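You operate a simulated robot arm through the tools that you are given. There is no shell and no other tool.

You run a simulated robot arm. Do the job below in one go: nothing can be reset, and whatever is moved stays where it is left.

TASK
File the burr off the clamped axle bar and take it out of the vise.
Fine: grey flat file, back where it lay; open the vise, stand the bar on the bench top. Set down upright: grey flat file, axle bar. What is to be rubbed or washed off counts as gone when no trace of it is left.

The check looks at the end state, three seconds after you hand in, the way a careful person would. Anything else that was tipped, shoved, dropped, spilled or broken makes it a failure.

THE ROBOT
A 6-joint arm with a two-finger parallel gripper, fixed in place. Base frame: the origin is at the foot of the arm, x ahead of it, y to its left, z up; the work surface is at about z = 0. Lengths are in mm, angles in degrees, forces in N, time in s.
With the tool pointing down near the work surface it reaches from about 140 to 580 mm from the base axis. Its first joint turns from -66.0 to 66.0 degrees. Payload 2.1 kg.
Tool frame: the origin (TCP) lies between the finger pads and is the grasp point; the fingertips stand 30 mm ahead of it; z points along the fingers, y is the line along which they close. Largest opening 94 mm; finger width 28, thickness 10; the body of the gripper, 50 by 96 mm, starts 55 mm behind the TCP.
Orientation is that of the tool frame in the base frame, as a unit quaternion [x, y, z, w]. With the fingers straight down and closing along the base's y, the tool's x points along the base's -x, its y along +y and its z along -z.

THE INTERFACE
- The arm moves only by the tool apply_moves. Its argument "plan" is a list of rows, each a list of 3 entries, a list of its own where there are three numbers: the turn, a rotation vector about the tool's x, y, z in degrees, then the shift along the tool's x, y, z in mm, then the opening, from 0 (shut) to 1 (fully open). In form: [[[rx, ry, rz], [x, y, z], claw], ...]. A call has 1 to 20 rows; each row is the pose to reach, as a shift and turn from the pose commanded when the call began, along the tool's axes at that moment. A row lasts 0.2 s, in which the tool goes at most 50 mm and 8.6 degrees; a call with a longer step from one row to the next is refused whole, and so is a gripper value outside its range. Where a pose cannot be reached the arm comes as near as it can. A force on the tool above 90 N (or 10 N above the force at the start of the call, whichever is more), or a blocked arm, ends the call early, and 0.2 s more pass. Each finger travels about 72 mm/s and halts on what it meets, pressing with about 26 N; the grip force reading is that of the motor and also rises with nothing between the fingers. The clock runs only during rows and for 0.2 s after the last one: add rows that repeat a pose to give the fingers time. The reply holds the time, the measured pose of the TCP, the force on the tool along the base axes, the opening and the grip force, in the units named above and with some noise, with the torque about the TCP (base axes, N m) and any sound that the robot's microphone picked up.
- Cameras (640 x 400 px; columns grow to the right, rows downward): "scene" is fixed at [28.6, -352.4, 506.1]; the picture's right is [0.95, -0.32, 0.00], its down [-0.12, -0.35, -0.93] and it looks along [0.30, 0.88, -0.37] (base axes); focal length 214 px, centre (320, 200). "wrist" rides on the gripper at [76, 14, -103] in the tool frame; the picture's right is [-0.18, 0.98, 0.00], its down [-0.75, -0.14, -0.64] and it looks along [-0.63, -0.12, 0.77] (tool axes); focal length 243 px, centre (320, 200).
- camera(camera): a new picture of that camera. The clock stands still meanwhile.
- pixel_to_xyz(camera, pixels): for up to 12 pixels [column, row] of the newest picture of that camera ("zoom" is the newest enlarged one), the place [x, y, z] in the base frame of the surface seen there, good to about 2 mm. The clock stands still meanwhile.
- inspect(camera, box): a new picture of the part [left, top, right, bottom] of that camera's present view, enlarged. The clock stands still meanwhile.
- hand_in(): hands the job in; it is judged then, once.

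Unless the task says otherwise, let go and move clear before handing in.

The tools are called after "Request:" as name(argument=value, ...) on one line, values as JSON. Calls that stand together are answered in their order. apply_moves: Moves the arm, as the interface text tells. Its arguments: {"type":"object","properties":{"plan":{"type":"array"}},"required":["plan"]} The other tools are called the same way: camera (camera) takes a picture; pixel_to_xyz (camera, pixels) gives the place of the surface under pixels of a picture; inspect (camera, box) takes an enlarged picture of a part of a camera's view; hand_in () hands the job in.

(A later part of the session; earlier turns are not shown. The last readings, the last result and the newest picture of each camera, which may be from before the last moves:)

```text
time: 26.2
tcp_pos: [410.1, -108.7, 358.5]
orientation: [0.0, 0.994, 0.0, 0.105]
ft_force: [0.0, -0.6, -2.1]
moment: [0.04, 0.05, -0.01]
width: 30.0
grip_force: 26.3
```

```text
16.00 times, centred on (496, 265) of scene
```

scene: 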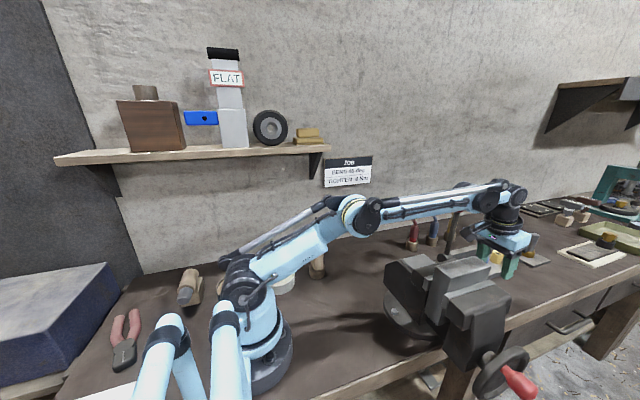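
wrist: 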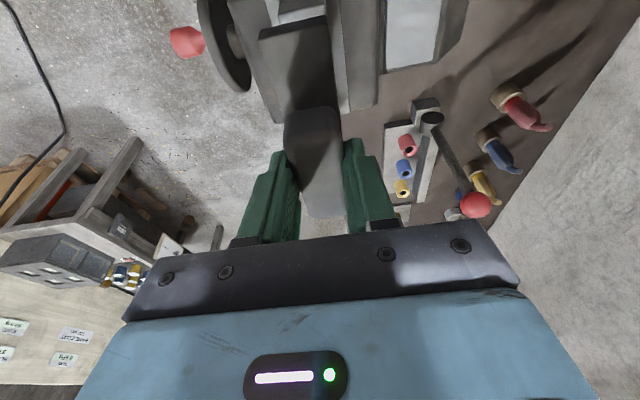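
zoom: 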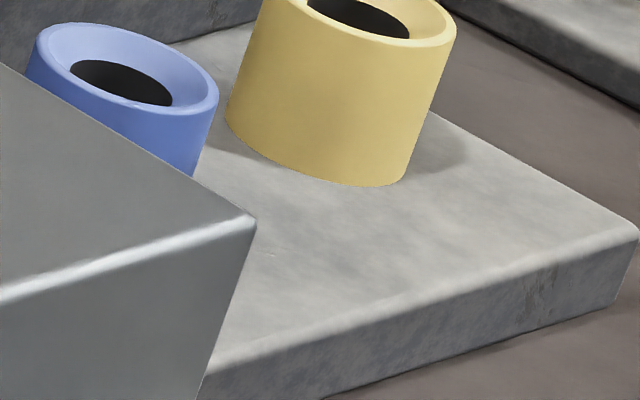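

All visible areas look clean, but the nearest end is dim. I shift the arm sideways to view the bar top with the wrist camera past the held file.

Request:
apply_moves(plan=[[[0, 0, 0], [10, 26, -2], 0], [[0, 0, 0], [20, 52, -4], 0], [[0, 0, 0], [29.3, 78, -6.2], 0], [[0, 0, 0], [29.3, 78, -6.2], 0]])

Request:
camera(camera="wrist")

Request:
inspect(camera="wrist", box=[170, 50, 290, 170])

```text
time: 27.2
tcp_pos: [379.3, -28.8, 358.5]
orientation: [0.0, 0.995, 0.0, 0.104]
ft_force: [-0.3, -1.1, -2.7]
moment: [0.0, 0.01, 0.01]
width: 29.7
grip_force: 25.8
```

```text
taken
```

wrist: 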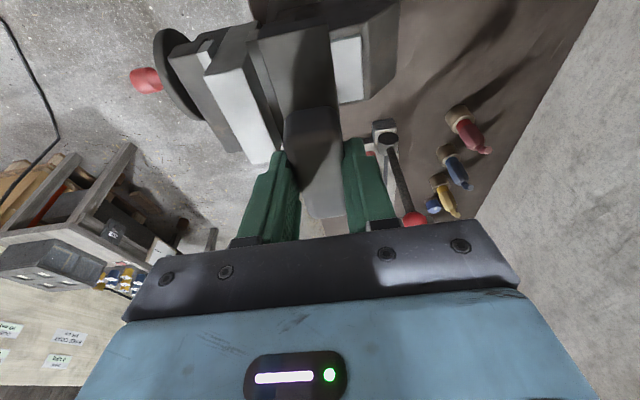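

```text
3.33 times, centred on (230, 110) of wrist
```

zoom: 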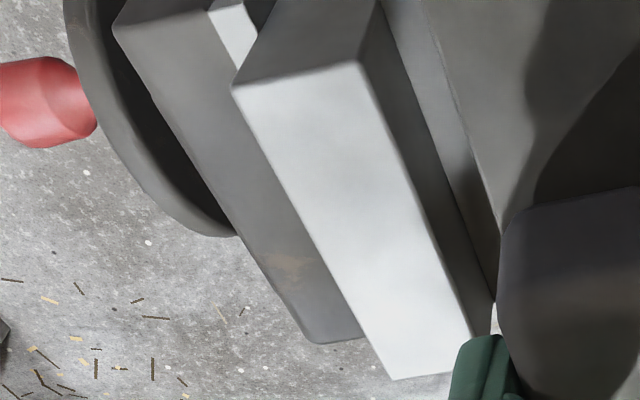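

The top is now uniform bright with straight edges; the specks and ragged edge are gone. One last close zoom before I return the file.

Request:
inspect(camera="wrist", box=[205, 65, 255, 120])

Request:
inspect(camera="wrist", box=[225, 110, 275, 170])

```text
7.27 times, centred on (230, 92) of wrist
```

zoom: 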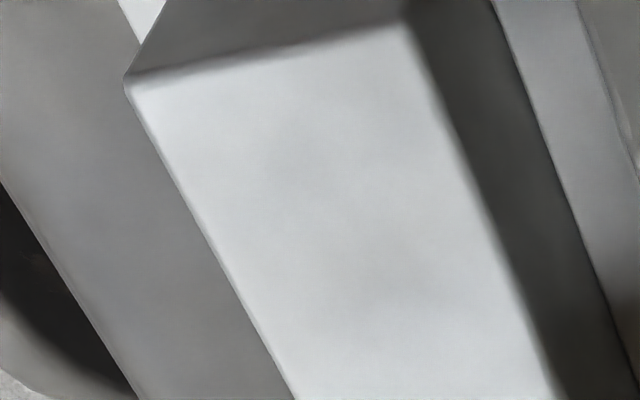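

```text
6.67 times, centred on (250, 140) of wrist
```

zoom: 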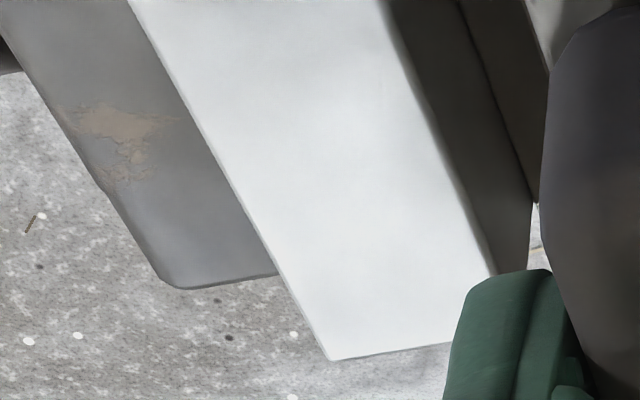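

The top is free of traces. Now I check how the file sits in the fingers (it may have crept up) before carrying it back.

Request:
inspect(camera="scene", box=[360, 150, 520, 260])

```text
3.64 times, centred on (440, 205) of scene
```

zoom: 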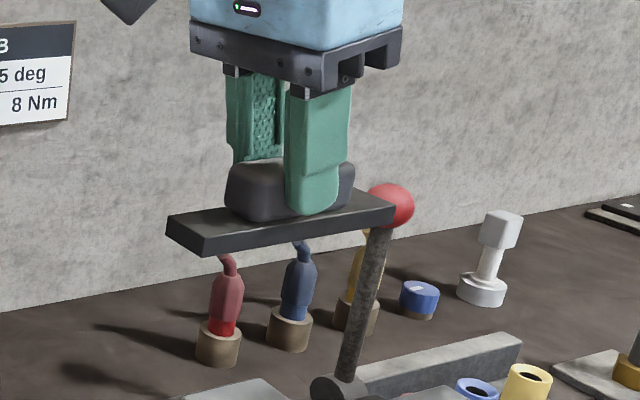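

Request:
pixel_to_xyz(camera="zoom", pixels=[[185, 225], [205, 234], [220, 220], [390, 208], [375, 203], [300, 224], [168, 232], [205, 248], [350, 220], [360, 195], [398, 220], [205, 242]])

```text
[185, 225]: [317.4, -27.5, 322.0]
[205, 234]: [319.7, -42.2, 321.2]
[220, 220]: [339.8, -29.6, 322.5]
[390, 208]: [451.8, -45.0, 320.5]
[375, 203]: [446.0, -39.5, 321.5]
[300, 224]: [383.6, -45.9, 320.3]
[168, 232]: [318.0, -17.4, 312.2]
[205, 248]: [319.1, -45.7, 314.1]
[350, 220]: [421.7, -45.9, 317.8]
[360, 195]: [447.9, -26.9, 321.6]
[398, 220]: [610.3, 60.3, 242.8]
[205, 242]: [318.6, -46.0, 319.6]
```

Relative to the fingers the file sits just as before rubbing (plate top 35 mm under the commanded point both times), so no creep. I carry it back along the reverse path to above its place.

Request:
apply_moves(plan=[[[0, 0, 0], [-26, -15, 21.9], 0], [[0, 0, 0], [-62, -30, 44.9], 0], [[0, 0, 0], [-98, -35, 67.9], 0], [[0, 0, 0], [-132.1, -35, 90.4], 0], [[0, 0, 0], [-145.3, -35, 134.1], 0], [[0, 0, 0], [-167.3, -35, 174.6], 0], [[0, 0, 0], [-184.5, -35, 214], 0], [[0, 0, 0], [-184, -35, 249.5], 0], [[0, 0, 0], [-184, -35, 249.5], 0]])

Request:
camera(camera="wrist")

```text
time: 29.2
tcp_pos: [611.5, -65.3, 152.6]
orientation: [0.0, 0.995, 0.0, 0.104]
ft_force: [0.3, 0.3, -1.5]
moment: [0.02, 0.0, 0.03]
width: 29.7
grip_force: 26.1
```

```text
taken
```

wrist: 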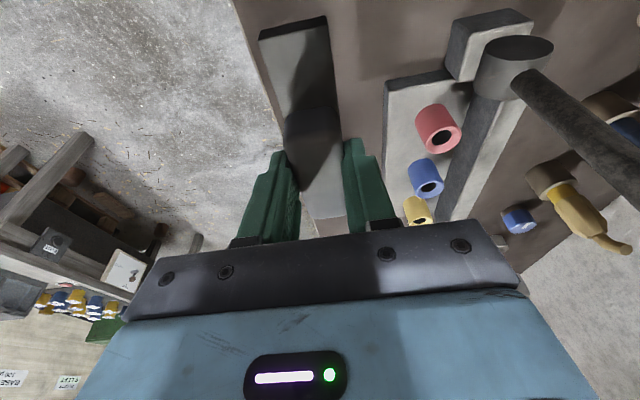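

Pose matches the lift-off pose (611.5,-65,152.6). I descend nearly all the way, 98 mm.

Request:
apply_moves(plan=[[[0, 0, 0], [4.2, 0, 19.6], 0], [[0, 0, 0], [8.3, 0, 39.1], 0], [[0, 0, 0], [12.5, 0, 58.7], 0], [[0, 0, 0], [16.6, 0, 78.2], 0], [[0, 0, 0], [19.5, 0, 91.9], 0], [[0, 0, 0], [20.4, 0, 95.8], 0], [[0, 0, 0], [20.4, 0, 95.8], 0]])

```text
time: 30.8
tcp_pos: [611.5, -64.4, 53.6]
orientation: [0.001, 0.995, -0.001, 0.104]
ft_force: [0.0, -0.2, -2.9]
moment: [0.02, 0.03, -0.03]
width: 29.7
grip_force: 25.8
```

Request:
apply_moves(plan=[[[0, 0, 0], [0.2, 0, 1], 0], [[0, 0, 0], [0.35, 0, 1.7], 0], [[0, 0, 0], [0.35, 0, 1.7], 0]])

```text
time: 31.6
tcp_pos: [611.8, -64.2, 52.5]
orientation: [0.001, 0.994, 0.0, 0.105]
ft_force: [0.3, 0.3, -1.8]
moment: [0.0, 0.05, 0.0]
width: 29.4
grip_force: 26.1
```

No contact yet (-1.8 N is just the file's weight). I lower a further millimetre.

Request:
apply_moves(plan=[[[0, 0, 0], [0.1, 0, 0.5], 0], [[0, 0, 0], [0.2, 0, 1], 0], [[0, 0, 0], [0.2, 0, 1], 0]])

```text
time: 32.4
tcp_pos: [611.2, -64.6, 50.9]
orientation: [0.0, 0.994, 0.0, 0.105]
ft_force: [-0.2, -0.9, -2.2]
moment: [0.03, 0.05, 0.01]
width: 29.8
grip_force: 25.8
```

Still hanging free, so the file crept up a little in the grip. Another millimetre down.

Request:
apply_moves(plan=[[[0, 0, 0], [0.1, 0, 0.5], 0], [[0, 0, 0], [0.2, 0, 1], 0], [[0, 0, 0], [0.2, 0, 1], 0]])

```text
time: 33.2
tcp_pos: [612.5, -65.0, 51.5]
orientation: [0.0, 0.995, 0.0, 0.104]
ft_force: [-0.9, 0.7, 0.6]
moment: [-0.02, 0.14, -0.02]
width: 29.7
grip_force: 26.1
```

The force rose to about zero, so the file rests on the bench. I press 0.4 mm more, then open slowly to 47 mm.

Request:
apply_moves(plan=[[[0, 0, 0], [0.1, 0, 0.4], 0], [[0, 0, 0], [0.1, 0, 0.4], 0.33], [[0, 0, 0], [0.1, 0, 0.4], 0.36], [[0, 0, 0], [0.1, 0, 0.4], 0.42], [[0, 0, 0], [0.1, 0, 0.4], 0.5], [[0, 0, 0], [0.1, 0, 0.4], 0.5]])

Request:
inspect(camera="wrist", box=[220, 20, 420, 230])

```text
time: 34.6
tcp_pos: [612.2, -65.0, 50.2]
orientation: [0.001, 0.995, 0.0, 0.104]
ft_force: [0.2, -0.2, -0.7]
moment: [-0.03, -0.02, -0.01]
width: 46.9
grip_force: 0.0
```

```text
1.90 times, centred on (320, 125) of wrist
```

zoom: 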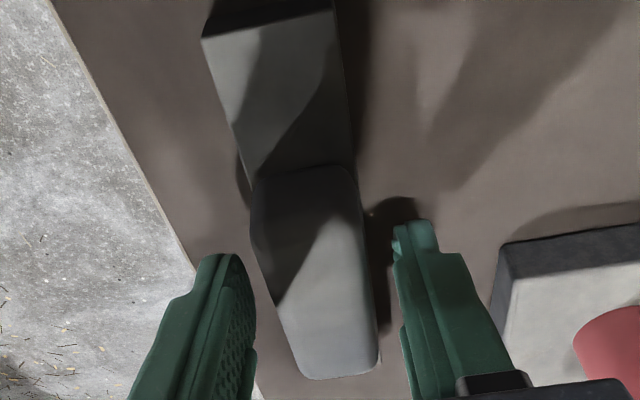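

The file stands as before and the fingers are free. I raise straight up, then retreat to a high pose and study the hand wheel.

Request:
apply_moves(plan=[[[0, 0, 0], [-5.2, 0, -24.5], 0.5], [[0, 0, 0], [-12.5, 0, -58.7], 0.5], [[0, 0, 0], [-20.8, 0, -97.8], 0.5], [[0, 0, 0], [-7, 0, -131], 0.5], [[0, 0, 0], [6, 0, -165], 0.5], [[0, 0, 0], [20, 0, -200], 0.5], [[0, 0, 0], [30, 0, -230], 0.5], [[0, 0, 0], [70, 0, -250], 0.5], [[0, 0, 0], [110, 0, -270], 0.5], [[0, 0, 0], [110, 0, -270], 0.5]])

Request:
inspect(camera="scene", box=[420, 300, 560, 400])

Request:
camera(camera="wrist")

```text
time: 36.8
tcp_pos: [447.6, -64.4, 291.6]
orientation: [0.0, 0.995, 0.0, 0.105]
ft_force: [0.3, 0.0, 0.6]
moment: [-0.01, -0.04, -0.01]
width: 46.8
grip_force: 0.0
```

```text
4.00 times, centred on (490, 350) of scene
```

zoom: 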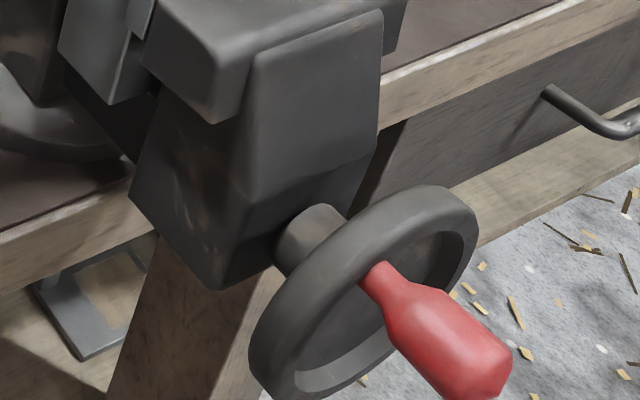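

```text
taken
```

wrist: 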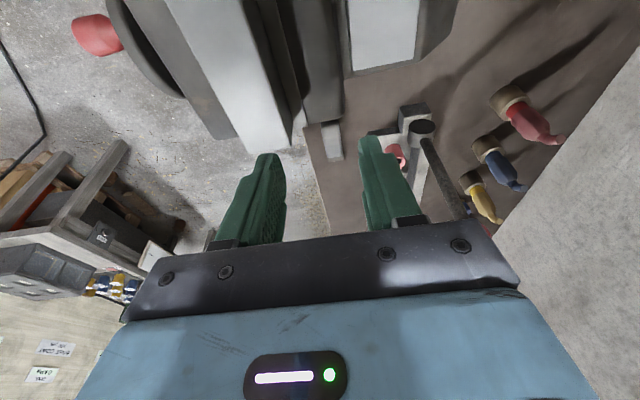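

The wheel has a dished rim with a red crank handle sticking out toward -y. I measure rim and handle points.

Request:
pixel_to_xyz(camera="zoom", pixels=[[380, 275], [410, 300], [440, 330], [480, 360], [440, 195], [475, 225], [330, 240], [260, 330], [330, 370], [400, 320], [300, 215], [430, 260]])

Request:
pixel_to_xyz(camera="zoom", pixels=[[290, 390], [265, 380], [370, 350], [420, 285], [460, 270], [390, 215], [350, 300], [400, 265], [320, 60], [250, 130], [180, 200], [500, 345]])

Request:
pixel_to_xyz(camera="wrist", pixels=[[80, 30], [95, 35], [112, 40], [115, 15], [150, 60], [175, 95], [135, 30], [95, 18], [105, 50], [88, 50]])

```text
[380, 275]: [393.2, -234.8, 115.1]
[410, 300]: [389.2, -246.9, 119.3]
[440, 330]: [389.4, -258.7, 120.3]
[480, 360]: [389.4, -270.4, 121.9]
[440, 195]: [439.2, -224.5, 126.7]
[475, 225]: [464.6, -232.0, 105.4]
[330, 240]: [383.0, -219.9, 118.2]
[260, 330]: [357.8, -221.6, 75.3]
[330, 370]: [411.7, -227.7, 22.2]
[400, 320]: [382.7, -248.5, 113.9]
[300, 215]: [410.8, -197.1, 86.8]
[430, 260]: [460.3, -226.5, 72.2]
```

```text
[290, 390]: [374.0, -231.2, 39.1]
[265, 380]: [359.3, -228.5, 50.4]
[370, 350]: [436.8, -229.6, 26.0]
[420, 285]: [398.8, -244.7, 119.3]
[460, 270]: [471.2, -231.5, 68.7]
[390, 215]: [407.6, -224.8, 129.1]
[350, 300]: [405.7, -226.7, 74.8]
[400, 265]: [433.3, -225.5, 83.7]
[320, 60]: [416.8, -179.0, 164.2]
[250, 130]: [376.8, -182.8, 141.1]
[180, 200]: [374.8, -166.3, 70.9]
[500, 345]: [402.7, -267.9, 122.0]
```

```text
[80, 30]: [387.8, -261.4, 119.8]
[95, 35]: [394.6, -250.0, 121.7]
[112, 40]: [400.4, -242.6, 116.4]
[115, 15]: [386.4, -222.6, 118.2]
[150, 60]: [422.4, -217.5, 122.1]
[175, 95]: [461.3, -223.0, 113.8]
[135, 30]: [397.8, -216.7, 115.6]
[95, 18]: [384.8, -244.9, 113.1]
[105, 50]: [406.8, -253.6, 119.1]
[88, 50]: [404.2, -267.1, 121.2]
```

The wheel centre comes out near (417,-225,76) with the handle's axis around (396, y -235…-285, z 109), 39 mm off centre. I straighten the tool and move above the handle at a safe height first.

Request:
apply_moves(plan=[[[0, 3, 0], [10, -30, -20], 0.6], [[0, 6, 0], [20, -65, -40], 0.7], [[0, 9, 0], [30, -105, -49.7], 0.7], [[0, 12, 0], [41.6, -145, -49.7], 0.7], [[0, 12, 0], [41.6, -185, -49.7], 0.7], [[0, 12, 0], [41.6, -185, -49.7], 0.7]])

```text
time: 38.2
tcp_pos: [396.4, -249.6, 331.4]
orientation: [0.0, 1.0, 0.0, 0.0]
ft_force: [-0.7, 0.3, 0.0]
moment: [0.0, 0.02, -0.03]
width: 65.7
grip_force: 0.1
```

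Straight at (396,-250,331). Now I turn the tool -90° about its own axis so the fingers close along x and the camera faces the wheel.

Request:
apply_moves(plan=[[[0, 0, -8], [0, 0, 0], 0.7], [[0, 0, -16], [0, 0, 0], 0.7], [[0, 0, -24], [0, 0, 0], 0.7], [[0, 0, -32], [0, 0, 0], 0.7], [[0, 0, -40], [0, 0, 0], 0.7], [[0, 0, -48], [0, 0, 0], 0.7], [[0, 0, -56], [0, 0, 0], 0.7], [[0, 0, -64], [0, 0, 0], 0.7], [[0, 0, -72], [0, 0, 0], 0.7], [[0, 0, -80], [0, 0, 0], 0.7], [[0, 0, -86], [0, 0, 0], 0.7], [[0, 0, -90], [0, 0, 0], 0.7], [[0, 0, -90], [0, 0, 0], 0.7]])

Request:
camera(camera="wrist")

Request:
camera(camera="scene")

```text
time: 41.0
tcp_pos: [395.3, -250.5, 331.4]
orientation: [0.708, -0.707, 0.0, 0.0]
ft_force: [-0.3, -0.3, -0.7]
moment: [-0.01, 0.05, -0.01]
width: 66.0
grip_force: 0.0
```

```text
taken
```

wrist: 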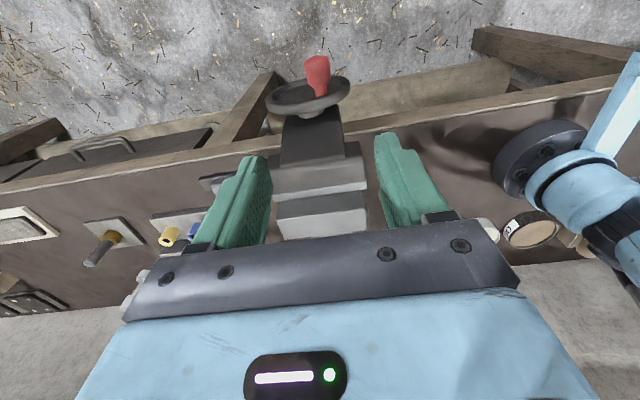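

```text
taken
```

scene: 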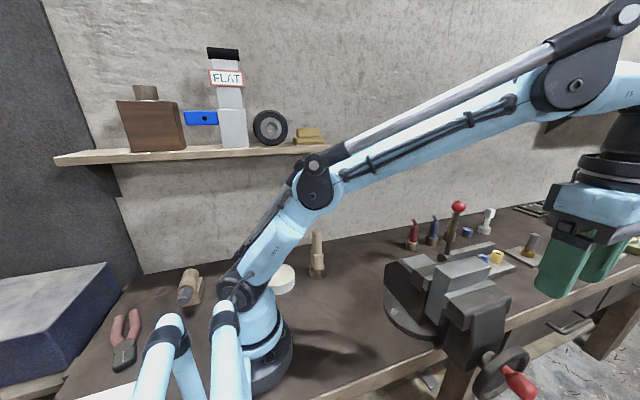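

Tool turned; the wheel and handle are in view at wrist (310,85). I zoom and measure them.

Request:
inspect(camera="wrist", box=[250, 40, 370, 130])

Request:
pixel_to_xyz(camera="wrist", pixels=[[306, 62], [318, 60], [328, 63], [317, 75], [310, 80], [325, 80], [320, 92], [270, 100], [348, 90], [300, 115], [330, 105], [318, 85]])

```text
4.44 times, centred on (310, 85) of wrist
```

zoom: 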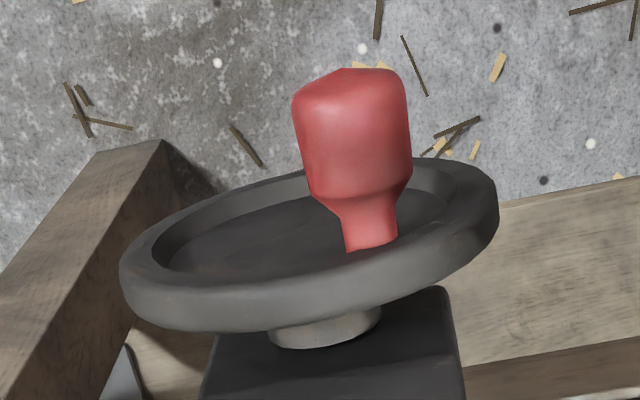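

```text
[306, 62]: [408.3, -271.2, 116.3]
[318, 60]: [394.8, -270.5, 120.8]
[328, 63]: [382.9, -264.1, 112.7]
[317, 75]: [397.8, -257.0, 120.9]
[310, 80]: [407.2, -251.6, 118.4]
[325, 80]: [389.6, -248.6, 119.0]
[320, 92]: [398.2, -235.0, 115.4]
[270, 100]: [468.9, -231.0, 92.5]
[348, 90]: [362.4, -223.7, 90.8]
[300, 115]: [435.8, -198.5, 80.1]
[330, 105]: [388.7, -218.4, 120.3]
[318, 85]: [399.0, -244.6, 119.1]
```

Handle body: x 382–409, y -245…-278, top z 121, so its axis is near (396,-261,108). I descend around it with the fingers open.

Request:
apply_moves(plan=[[[0, 0, 0], [11, 1.2, 40], 0.7], [[0, 0, 0], [11, 1.2, 80], 0.7], [[0, 0, 0], [11, 1.2, 120], 0.7], [[0, 0, 0], [11, 1.2, 150], 0.7], [[0, 0, 0], [11, 1.2, 180], 0.7], [[0, 0, 0], [11, 1.2, 205], 0.7], [[0, 0, 0], [11, 1.2, 222.5], 0.7], [[0, 0, 0], [11, 1.2, 222.5], 0.7]])

Request:
camera(camera="wrist")

Request:
inspect(camera="scene", box=[420, 250, 620, 400])

```text
time: 42.8
tcp_pos: [396.4, -261.7, 108.4]
orientation: [-0.707, 0.708, 0.0, 0.0]
ft_force: [-0.2, 0.2, -0.4]
moment: [0.0, 0.0, 0.03]
width: 65.9
grip_force: 0.0
```

```text
taken
```

wrist: 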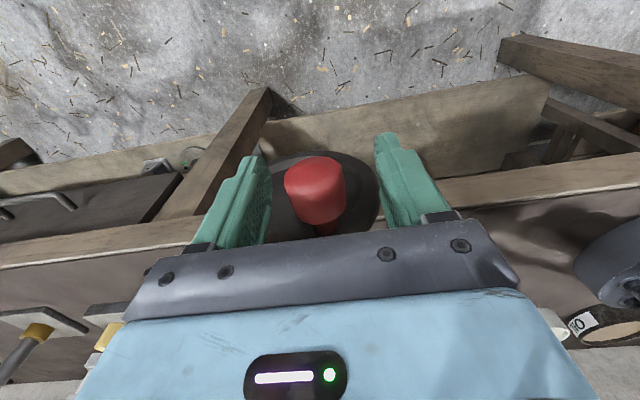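

```text
2.67 times, centred on (520, 325) of scene
```

zoom: 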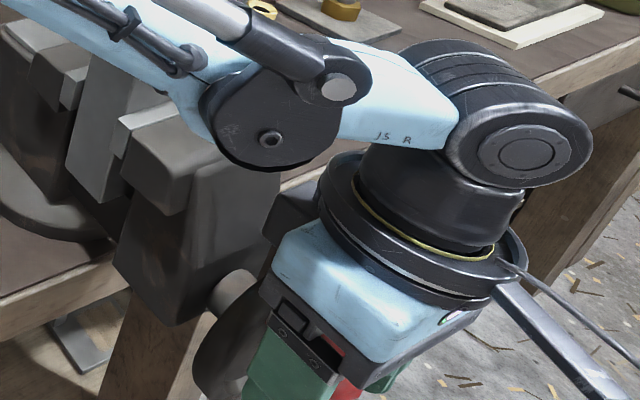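

The fingers straddle the handle (wrist (315,190)). I close on it.

Request:
apply_moves(plan=[[[0, 0, 0], [0, 0, 0], 0.5], [[0, 0, 0], [0, 0, 0], 0.3], [[0, 0, 0], [0, 0, 0], 0.15], [[0, 0, 0], [0, 0, 0], 0], [[0, 0, 0], [0, 0, 0], 0], [[0, 0, 0], [0, 0, 0], 0]])

```text
time: 44.2
tcp_pos: [395.2, -261.0, 108.7]
orientation: [-0.707, 0.707, 0.0, 0.0]
ft_force: [0.1, 1.1, -10.1]
moment: [-0.28, -0.13, 0.0]
width: 34.0
grip_force: 44.6
```

Grip on the handle is firm (34 mm). I try a first small turn counter-clockwise (handle going left and down) and watch the forces.

Request:
apply_moves(plan=[[[0, 0, 0], [0, 4.4, 2.9], 0], [[0, 0, 0], [0, 8.6, 6.6], 0], [[0, 0, 0], [0, 8.6, 6.6], 0]])

Request:
camera(camera="wrist")

```text
time: 45.0
tcp_pos: [385.6, -260.6, 102.0]
orientation: [-0.706, 0.708, 0.0, -0.002]
ft_force: [-15.8, 3.7, 15.6]
moment: [-0.4, -0.05, 0.12]
width: 33.0
grip_force: 44.9
```

```text
taken
```

wrist: 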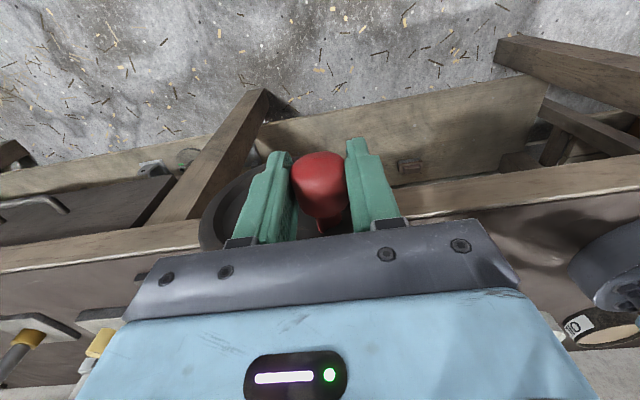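

The wheel turned about 15°; the 22 N reading is radial outward, so the true crank radius is a little larger. I continue with radius 43.6 to about 165°.

Request:
apply_moves(plan=[[[0, 0, 0], [0, 4.45, 4.77], 0], [[0, 0, 0], [0, 7.6, 9.5], 0], [[0, 0, 0], [0, 10.1, 14.6], 0], [[0, 0, 0], [0, 12, 20], 0], [[0, 0, 0], [0, 12, 20], 0]])

Request:
camera(camera="wrist")

Request:
inspect(camera="scene", box=[380, 230, 560, 370])

```text
time: 46.2
tcp_pos: [376.2, -260.9, 81.9]
orientation: [0.707, -0.707, 0.002, -0.002]
ft_force: [17.5, -7.9, 2.9]
moment: [-0.04, -0.24, -0.13]
width: 32.8
grip_force: 45.1
```

```text
taken
```

wrist: 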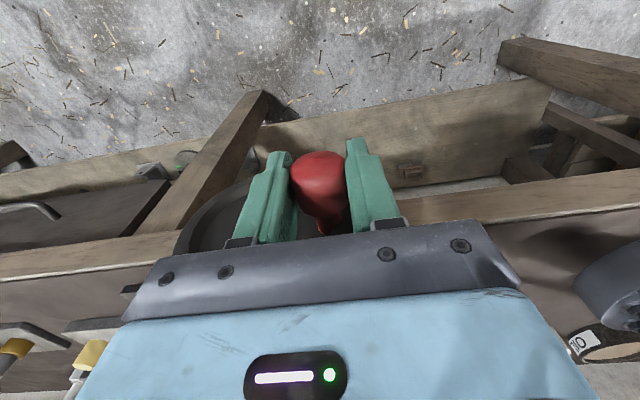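

```text
2.86 times, centred on (470, 300) of scene
```

zoom: 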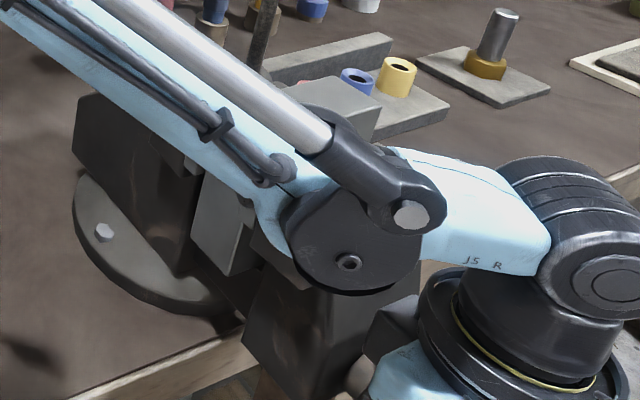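

Turn has reached about 165° with ~18 N inward force, so the radius is nearer 43. The forearm comes close to the vise, so I measure that clearance.

Request:
pixel_to_xyz(camera="zoom", pixels=[[345, 285], [300, 262], [270, 230], [240, 180], [390, 280], [255, 280], [230, 250], [330, 320], [215, 150], [275, 255], [430, 250], [370, 320]])

Request:
inspect(camera="scene", box=[430, 270, 530, 350])

```text
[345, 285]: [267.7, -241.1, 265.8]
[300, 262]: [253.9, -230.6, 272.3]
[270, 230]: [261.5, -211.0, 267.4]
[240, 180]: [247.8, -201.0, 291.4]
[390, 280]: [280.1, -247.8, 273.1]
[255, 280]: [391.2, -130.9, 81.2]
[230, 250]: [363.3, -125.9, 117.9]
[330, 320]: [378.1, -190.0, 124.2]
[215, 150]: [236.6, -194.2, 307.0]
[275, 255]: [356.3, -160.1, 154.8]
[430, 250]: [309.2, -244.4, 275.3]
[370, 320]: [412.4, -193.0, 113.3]
```

```text
5.00 times, centred on (480, 310) of scene
```

zoom: 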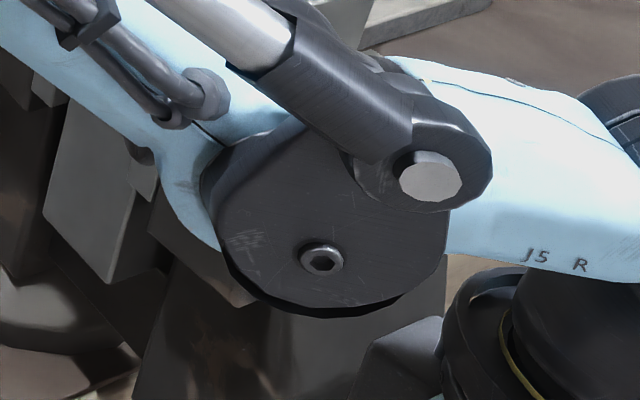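

Plenty of clearance (forearm underside at z≥265). The -8 N in y suggests the wheel is already backing out toward -y, meaning the vise is opening; I continue to 210°.

Request:
apply_moves(plan=[[[0, 0, 0], [0.5, 0.9, 5.2], 0], [[0, 0, 0], [0.7, 1.3, 10.8], 0], [[0, 0, 0], [0.9, 0.9, 16.4], 0], [[0, 0, 0], [1.1, -0.2, 21.9], 0], [[0, 0, 0], [1.3, -2, 27.2], 0], [[0, 0, 0], [1.5, -4.45, 32.3], 0], [[0, 0, 0], [1.5, -4.45, 32.3], 0]])

Request:
camera(camera="wrist")

Request:
inspect(camera="scene", box=[400, 240, 520, 330])

```text
time: 47.4
tcp_pos: [377.8, -262.0, 61.2]
orientation: [0.708, -0.706, 0.002, -0.003]
ft_force: [-3.4, 3.4, 21.1]
moment: [-0.33, -1.01, -0.28]
width: 30.0
grip_force: 45.0
stopped in row 5: the force on the tool passed its limit at 108 N (the readings are from after the stop); the commanded pose is now the measured one
```

```text
taken
```

wrist: 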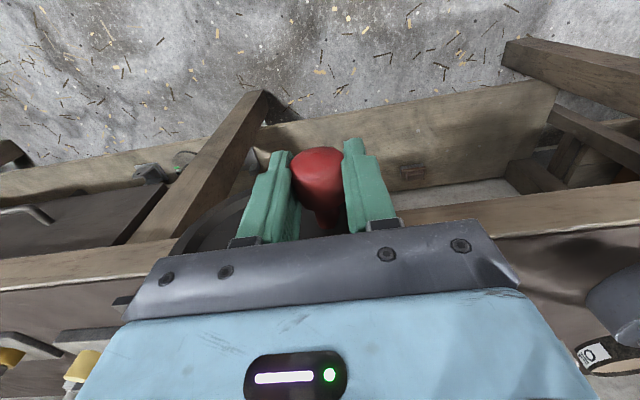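

```text
4.44 times, centred on (460, 285) of scene
```

zoom: 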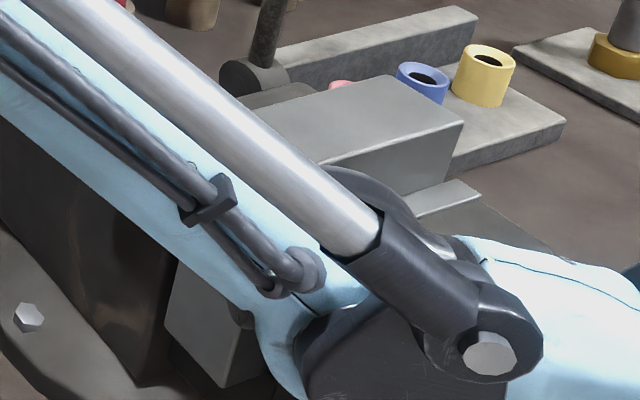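

The turn stopped at about 190° with 108 N, perhaps the gripper body met the wheel rim. I open, rise straight up and look at the state of the jaws and wheel.

Request:
apply_moves(plan=[[[0, 0, 0], [0, 0, 0], 0.4], [[0, 0, 0], [0, 0, 0], 0.6], [[0, 0, 0], [0, 0, 0], 0.7], [[0, 0, 0], [5, 0, -30], 0.7], [[0, 0, 0], [5, 0, -70], 0.7], [[0, 0, 0], [5, 0, -110], 0.7], [[0, 0, 0], [5, 0, -150], 0.7], [[0, 0, 0], [5, 0, -190], 0.7], [[0, 0, 0], [5, 0, -230], 0.7], [[0, 0, 0], [5, 0, -270], 0.7], [[0, 0, 0], [5, 0, -270], 0.7]])

Request:
camera(camera="wrist")

Request:
inspect(camera="scene", box=[400, 230, 560, 400])

Request:
inspect(camera="wrist", box=[230, 40, 400, 240])

```text
time: 49.8
tcp_pos: [376.6, -267.9, 331.1]
orientation: [0.708, -0.706, 0.002, -0.003]
ft_force: [-0.3, -0.9, 0.3]
moment: [0.01, 0.0, 0.01]
width: 65.8
grip_force: 0.1
```

```text
taken
```

wrist: 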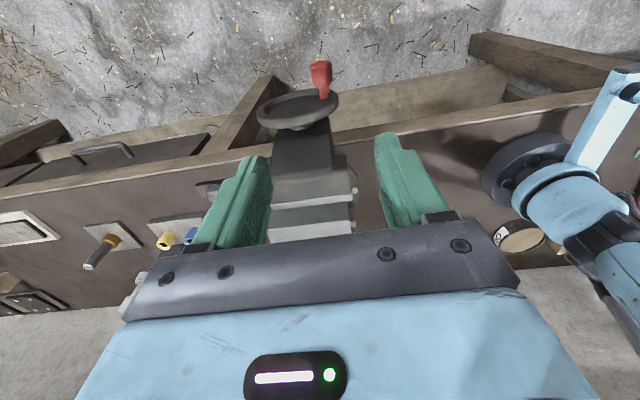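

```text
2.35 times, centred on (480, 315) of scene
```

zoom: 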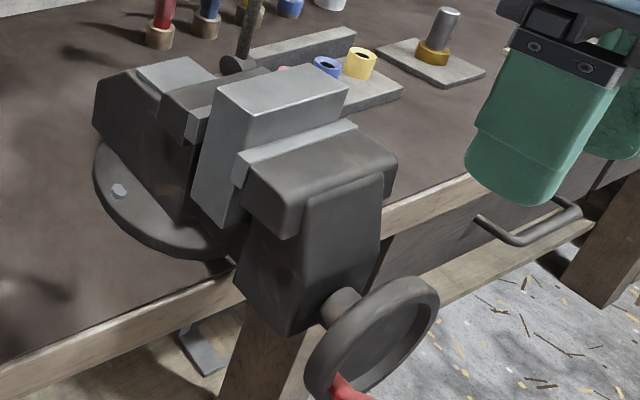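

```text
2.00 times, centred on (315, 140) of wrist
```

zoom: 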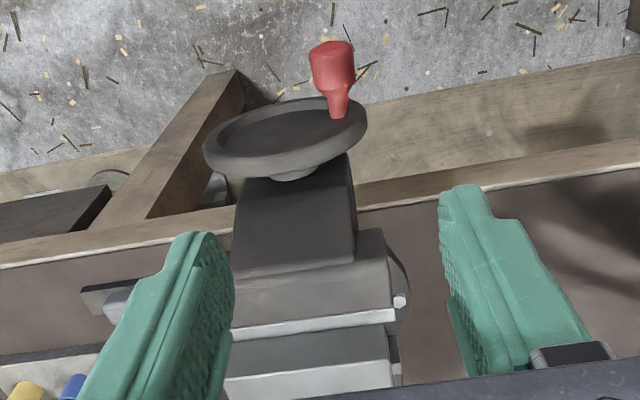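

The wheel has turned and the handle sits lower at the left. I measure the handle, the jaw plate and the bar to see whether the jaw backed off.

Request:
pixel_to_xyz(camera="zoom", pixels=[[332, 60], [335, 85], [340, 105], [320, 60], [350, 62], [310, 325], [310, 333], [310, 345], [380, 312], [385, 325], [280, 340], [210, 150]])

Request:
inspect(camera="scene", box=[440, 255, 510, 310])

Request:
inspect(camera="wrist", box=[260, 170, 370, 245])

```text
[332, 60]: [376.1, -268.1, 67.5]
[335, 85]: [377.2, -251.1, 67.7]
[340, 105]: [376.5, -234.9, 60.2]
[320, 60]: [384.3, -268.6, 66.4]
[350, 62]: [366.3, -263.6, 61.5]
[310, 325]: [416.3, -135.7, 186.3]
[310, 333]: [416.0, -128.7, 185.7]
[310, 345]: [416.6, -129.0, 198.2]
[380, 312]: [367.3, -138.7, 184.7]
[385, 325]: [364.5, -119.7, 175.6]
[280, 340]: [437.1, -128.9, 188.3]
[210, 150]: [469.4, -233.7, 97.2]
```

```text
7.27 times, centred on (475, 282) of scene
```

zoom: 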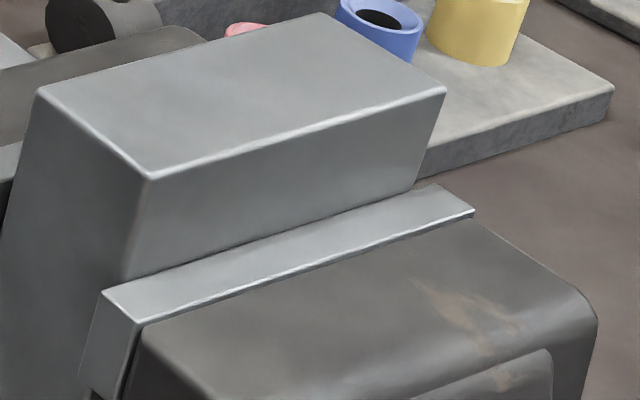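

```text
5.33 times, centred on (315, 208) of wrist
```

zoom: 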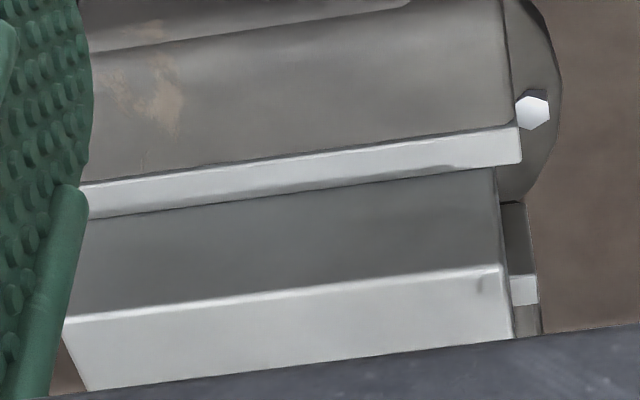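

The handle is now at about (376, z 54), ~203°, so the wheel did turn 84°. I check the seam between bar and jaw plates for a gap.

Request:
inspect(camera="scene", box=[445, 280, 475, 310])

Request:
inspect(camera="scene", box=[480, 268, 515, 295])

Request:
inspect(camera="scene", box=[400, 260, 480, 360])

```text
13.33 times, centred on (460, 295) of scene
```

zoom: 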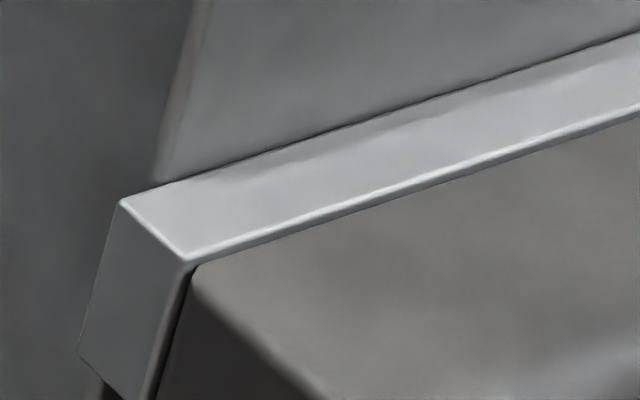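

```text
14.81 times, centred on (498, 282) of scene
```

zoom: 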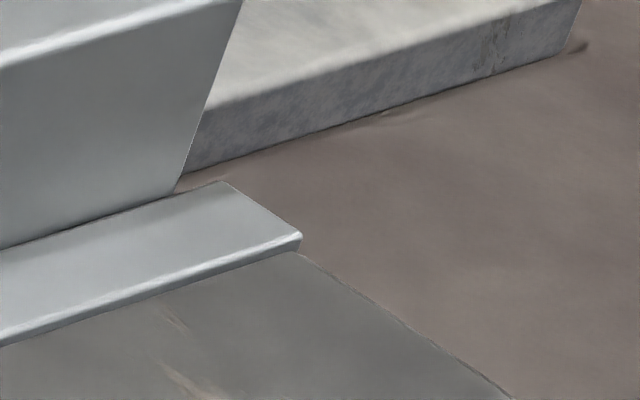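

```text
4.00 times, centred on (440, 310) of scene
```

zoom: 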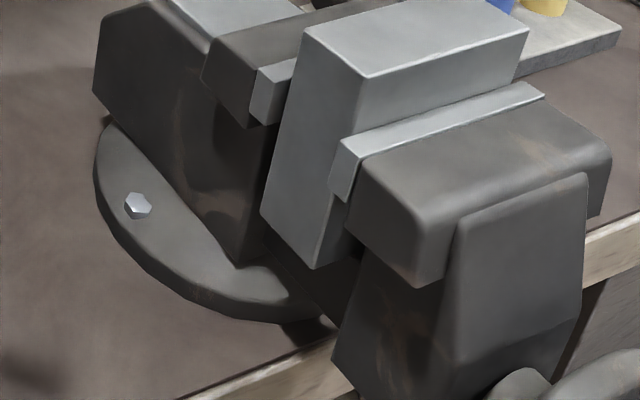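

The bar's lower end is visible at zoom (315,262), below the jaws. I measure how high it ends and what is under it.

Request:
pixel_to_xyz(camera="zoom", pixels=[[315, 258], [262, 208], [290, 240], [325, 235], [310, 290], [270, 255], [340, 265], [355, 250], [268, 230], [330, 250], [300, 275], [350, 215]])

Request:
inspect(camera="scene", box=[455, 305, 505, 345])

Request:
inspect(camera="scene", box=[455, 300, 495, 340])

```text
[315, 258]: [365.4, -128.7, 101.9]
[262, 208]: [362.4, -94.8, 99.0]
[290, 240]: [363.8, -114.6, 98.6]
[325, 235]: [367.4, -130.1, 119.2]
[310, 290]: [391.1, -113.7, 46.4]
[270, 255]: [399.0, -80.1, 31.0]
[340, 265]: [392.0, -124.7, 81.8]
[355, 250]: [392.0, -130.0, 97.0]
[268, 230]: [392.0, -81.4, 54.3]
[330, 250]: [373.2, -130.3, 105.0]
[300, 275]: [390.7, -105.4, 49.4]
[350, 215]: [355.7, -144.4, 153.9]
```

```text
10.00 times, centred on (480, 325) of scene
```

zoom: 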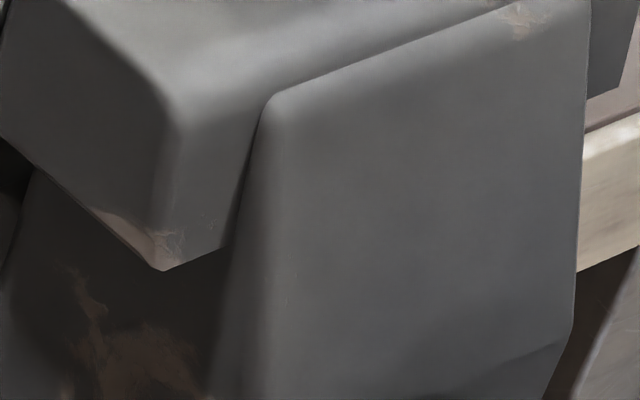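

```text
10.00 times, centred on (475, 320) of scene
```

zoom: 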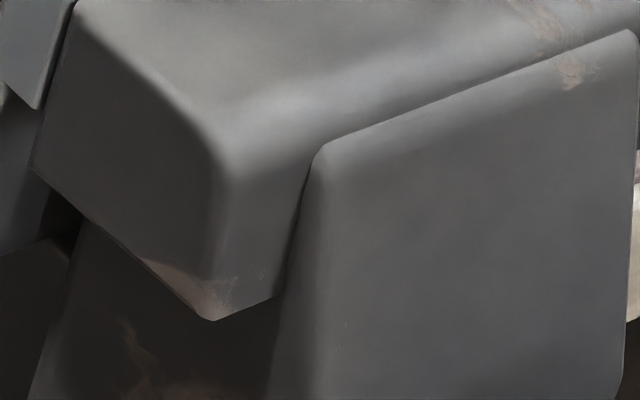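

The bar spans z 98–221 and rests on the vise's slide beam (top ≈ 98), so it will stay standing when released; it can be gripped above the jaws across y (~37 mm). I compare the jaw/wheel position with before using the same zoom.

Request:
inspect(camera="scene", box=[420, 300, 560, 400])

Request:
pixel_to_xyz(camera="zoom", pixels=[[320, 60], [250, 130], [440, 195], [390, 215], [330, 240], [475, 225], [350, 300], [400, 265], [300, 215], [380, 20], [420, 270], [360, 340]])

```text
4.00 times, centred on (490, 350) of scene
```

zoom: 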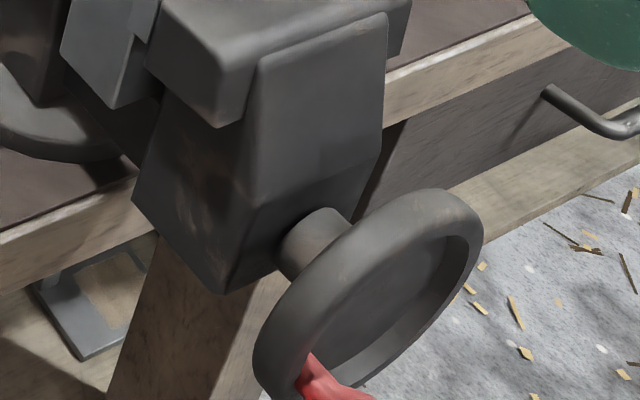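

```text
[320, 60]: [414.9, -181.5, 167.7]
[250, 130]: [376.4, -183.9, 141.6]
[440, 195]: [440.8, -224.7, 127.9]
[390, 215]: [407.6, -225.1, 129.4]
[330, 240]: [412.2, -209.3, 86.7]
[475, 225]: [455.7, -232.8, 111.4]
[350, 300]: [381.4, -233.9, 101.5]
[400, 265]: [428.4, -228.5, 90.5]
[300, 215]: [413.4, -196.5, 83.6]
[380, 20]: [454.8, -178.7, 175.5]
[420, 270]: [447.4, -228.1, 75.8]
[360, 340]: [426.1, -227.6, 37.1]
```

Features of the jaw and wheel shifted by ~3 mm toward -y, so the vise is opening; the stop was the gripper meeting the advancing rim. I'll regrip with the tool leaned 20° outward (body away from the wheel) and open it further.

Request:
apply_moves(plan=[[[0, -7, 0], [0, 0.5, 0], 0.7], [[0, -14, 0], [1, 1, 20], 0.7], [[0, -20, 0], [3, 1.5, 50], 0.7], [[0, -20, 0], [3, 1.5, 95], 0.7], [[0, -20, 0], [3, 1.5, 140], 0.7], [[0, -20, 0], [3, 1.5, 180], 0.7], [[0, -20, 0], [3, 1.5, 210], 0.7], [[0, -20, 0], [3, 1.5, 235], 0.7], [[0, -20, 0], [3, 1.5, 235], 0.7]])

Request:
camera(camera="wrist")

Request:
camera(camera="scene")

```text
time: 51.8
tcp_pos: [376.2, -269.3, 95.7]
orientation: [0.699, -0.694, -0.121, -0.126]
ft_force: [-0.1, -0.1, 0.0]
moment: [-0.01, -0.01, -0.03]
width: 65.8
grip_force: 0.0
```

```text
taken
```

wrist: 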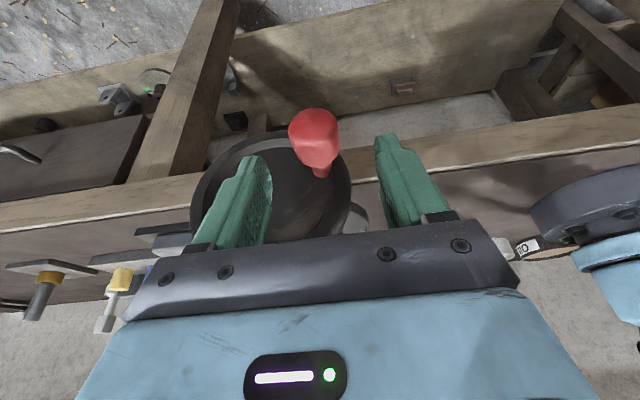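

```text
taken
```

scene: 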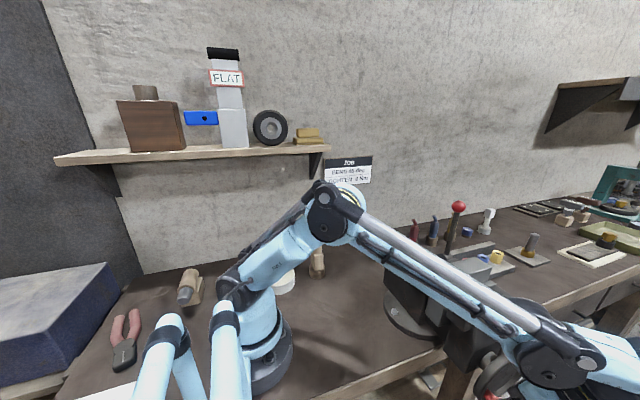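

Reached, with the body clear of the rim. I measure the handle and wheel from this good view before lowering.

Request:
pixel_to_xyz(camera="wrist", pixels=[[300, 120], [315, 118], [332, 122], [315, 135], [318, 160], [322, 172], [200, 190], [270, 145], [340, 190], [285, 190], [345, 175], [235, 150]])

Request:
inspect(camera="wrist", box=[180, 90, 440, 250])

```text
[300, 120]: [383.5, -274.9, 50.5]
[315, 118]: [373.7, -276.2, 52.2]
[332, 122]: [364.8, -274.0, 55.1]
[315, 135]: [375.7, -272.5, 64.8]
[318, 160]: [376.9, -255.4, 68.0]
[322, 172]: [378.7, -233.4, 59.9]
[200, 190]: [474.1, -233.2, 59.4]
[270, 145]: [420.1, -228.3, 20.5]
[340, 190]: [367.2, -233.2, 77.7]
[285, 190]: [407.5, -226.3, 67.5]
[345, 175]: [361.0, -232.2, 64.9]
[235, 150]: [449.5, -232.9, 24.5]
```

```text
2.46 times, centred on (310, 170) of wrist
```

zoom: 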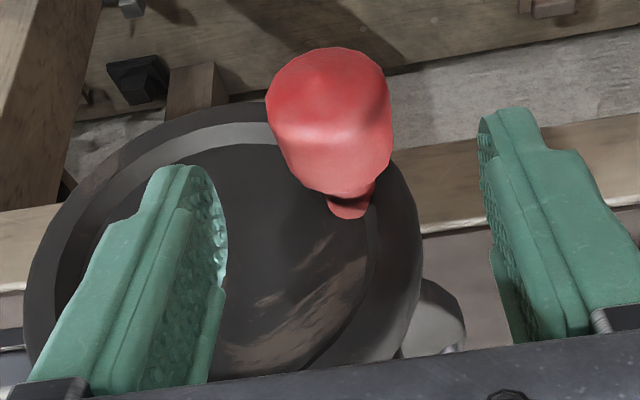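

Handle axis now (376, z≈54), its body from y -243 to -276. I lower to (376,-265,54) and close on it.

Request:
apply_moves(plan=[[[0, 0, 0], [4.8, 0, 20.6], 0.7], [[0, 0, 0], [9.7, 0, 41.2], 0.7], [[0, 0, 0], [9.7, 0, 41.2], 0.5], [[0, 0, 0], [9.7, 0, 41.2], 0.3], [[0, 0, 0], [9.7, 0, 41.2], 0.15], [[0, 0, 0], [9.7, 0, 41.2], 0], [[0, 0, 0], [9.7, 0, 41.2], 0]])

Request:
camera(camera="wrist")

```text
time: 53.4
tcp_pos: [378.3, -262.8, 54.9]
orientation: [0.699, -0.694, -0.12, -0.127]
ft_force: [23.4, -2.6, -3.2]
moment: [0.05, 0.35, 0.32]
width: 34.0
grip_force: 45.1
```

```text
taken
```

wrist: 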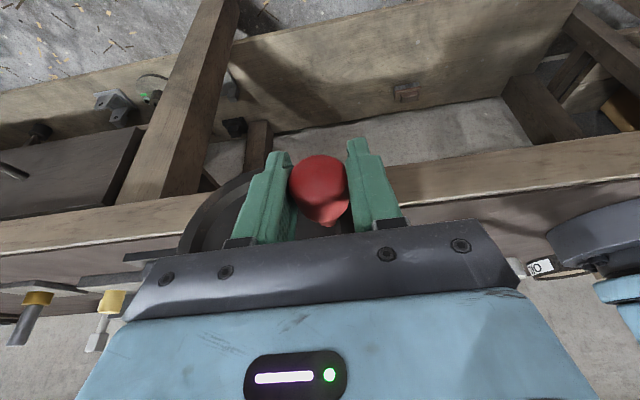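

Gripped; the 23 N along +x tells me the axis is really near x 378. I continue counter-clockwise along the bottom arc to about 240°.

Request:
apply_moves(plan=[[[0, 0, 0], [2.14, -4.4, 5.3], 0], [[0, 0, 0], [4.5, -8.7, 10.9], 0], [[0, 0, 0], [6.6, -14, 15.8], 0], [[0, 0, 0], [8.35, -20.2, 19.7], 0], [[0, 0, 0], [8.35, -20.2, 19.7], 0]])

Request:
camera(camera="wrist")

```text
time: 54.6
tcp_pos: [395.2, -268.7, 32.3]
orientation: [-0.696, 0.697, 0.12, 0.122]
ft_force: [-24.0, -24.8, -18.8]
moment: [0.63, -0.22, 0.19]
width: 32.2
grip_force: 45.2
```

```text
taken
```

wrist: 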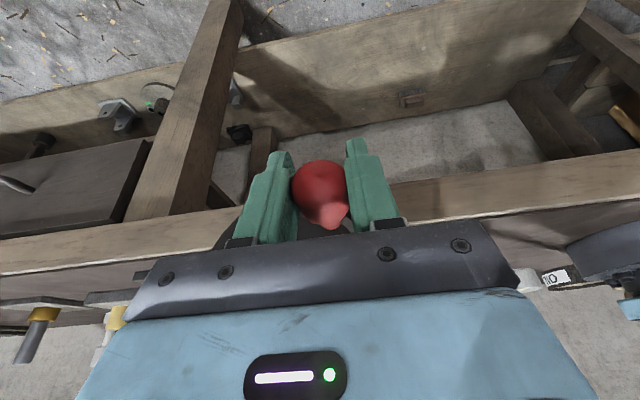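

The wheel keeps pushing the handle toward -y (-25 N), so it is backing out as wanted. I follow it outward in y and go on to about 280°.

Request:
apply_moves(plan=[[[0, 0, 0], [4.4, -6.3, 3.3], 0], [[0, 0, 0], [5.55, -13.8, 5.0], 0], [[0, 0, 0], [6.26, -21.5, 5.5], 0], [[0, 0, 0], [6.5, -29.2, 4.7], 0], [[0, 0, 0], [6.5, -29.2, 4.7], 0]])

Request:
camera(camera="wrist")

```text
time: 55.8
tcp_pos: [422.5, -272.3, 26.0]
orientation: [0.698, -0.695, -0.122, -0.123]
ft_force: [-22.6, -22.8, 10.5]
moment: [0.45, -0.75, 0.35]
width: 30.9
grip_force: 44.9
```

```text
taken
```

wrist: 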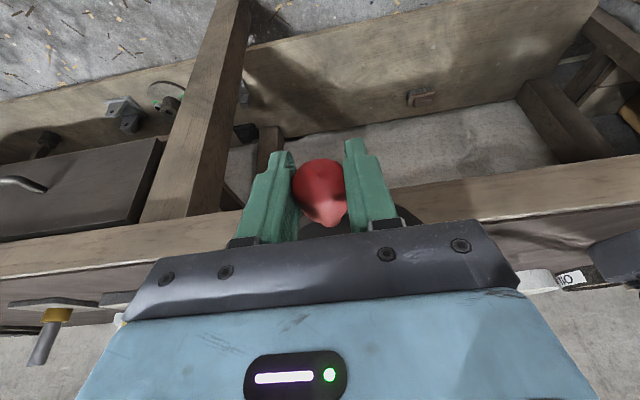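

Turning continues with moderate resistance. I carry on up the right side to about 330°.

Request:
apply_moves(plan=[[[0, 0, 0], [1.96, -7.3, -3.4], 0], [[0, 0, 0], [1.34, -14.3, -6.6], 0], [[0, 0, 0], [0.3, -20.6, -10.9], 0], [[0, 0, 0], [-1.07, -26, -16.1], 0], [[0, 0, 0], [-2.76, -30.4, -22.2], 0], [[0, 0, 0], [-2.76, -30.4, -22.2], 0]])

Request:
camera(camera="wrist")

Request:
camera(camera="scene")

```text
time: 57.2
tcp_pos: [456.0, -273.9, 48.8]
orientation: [0.698, -0.694, -0.12, -0.126]
ft_force: [-14.4, -1.2, -1.8]
moment: [0.28, -0.22, -0.84]
width: 28.5
grip_force: 44.5
```

```text
taken
```

wrist: 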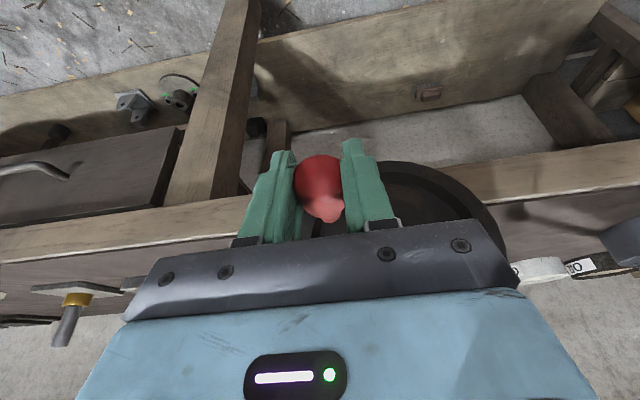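

```text
taken
```

scene: 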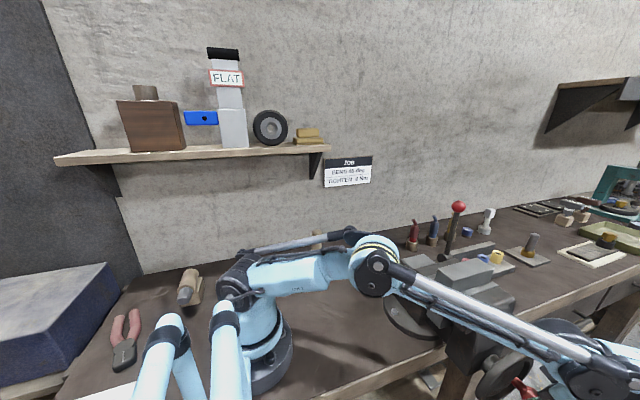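

The crank is now near 330°, about 210° turned in all. I check the jaw gap in an enlarged view.

Request:
inspect(camera="scene", box=[430, 250, 520, 310])

Request:
pixel_to_xyz(camera="zoom", pixels=[[300, 230], [330, 225], [330, 235], [360, 210], [420, 205], [400, 250], [450, 180], [480, 210]])

```text
6.67 times, centred on (475, 280) of scene
```

zoom: 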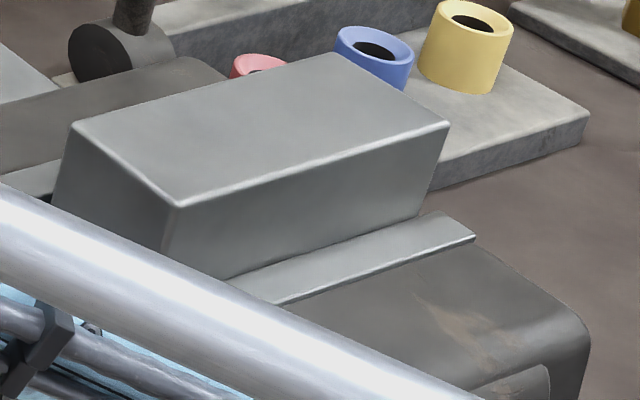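

```text
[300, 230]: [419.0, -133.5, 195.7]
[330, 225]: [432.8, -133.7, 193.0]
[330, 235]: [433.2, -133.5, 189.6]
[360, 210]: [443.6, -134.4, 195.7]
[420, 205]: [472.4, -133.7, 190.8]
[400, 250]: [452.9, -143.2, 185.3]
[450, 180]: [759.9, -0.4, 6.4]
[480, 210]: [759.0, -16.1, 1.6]
```

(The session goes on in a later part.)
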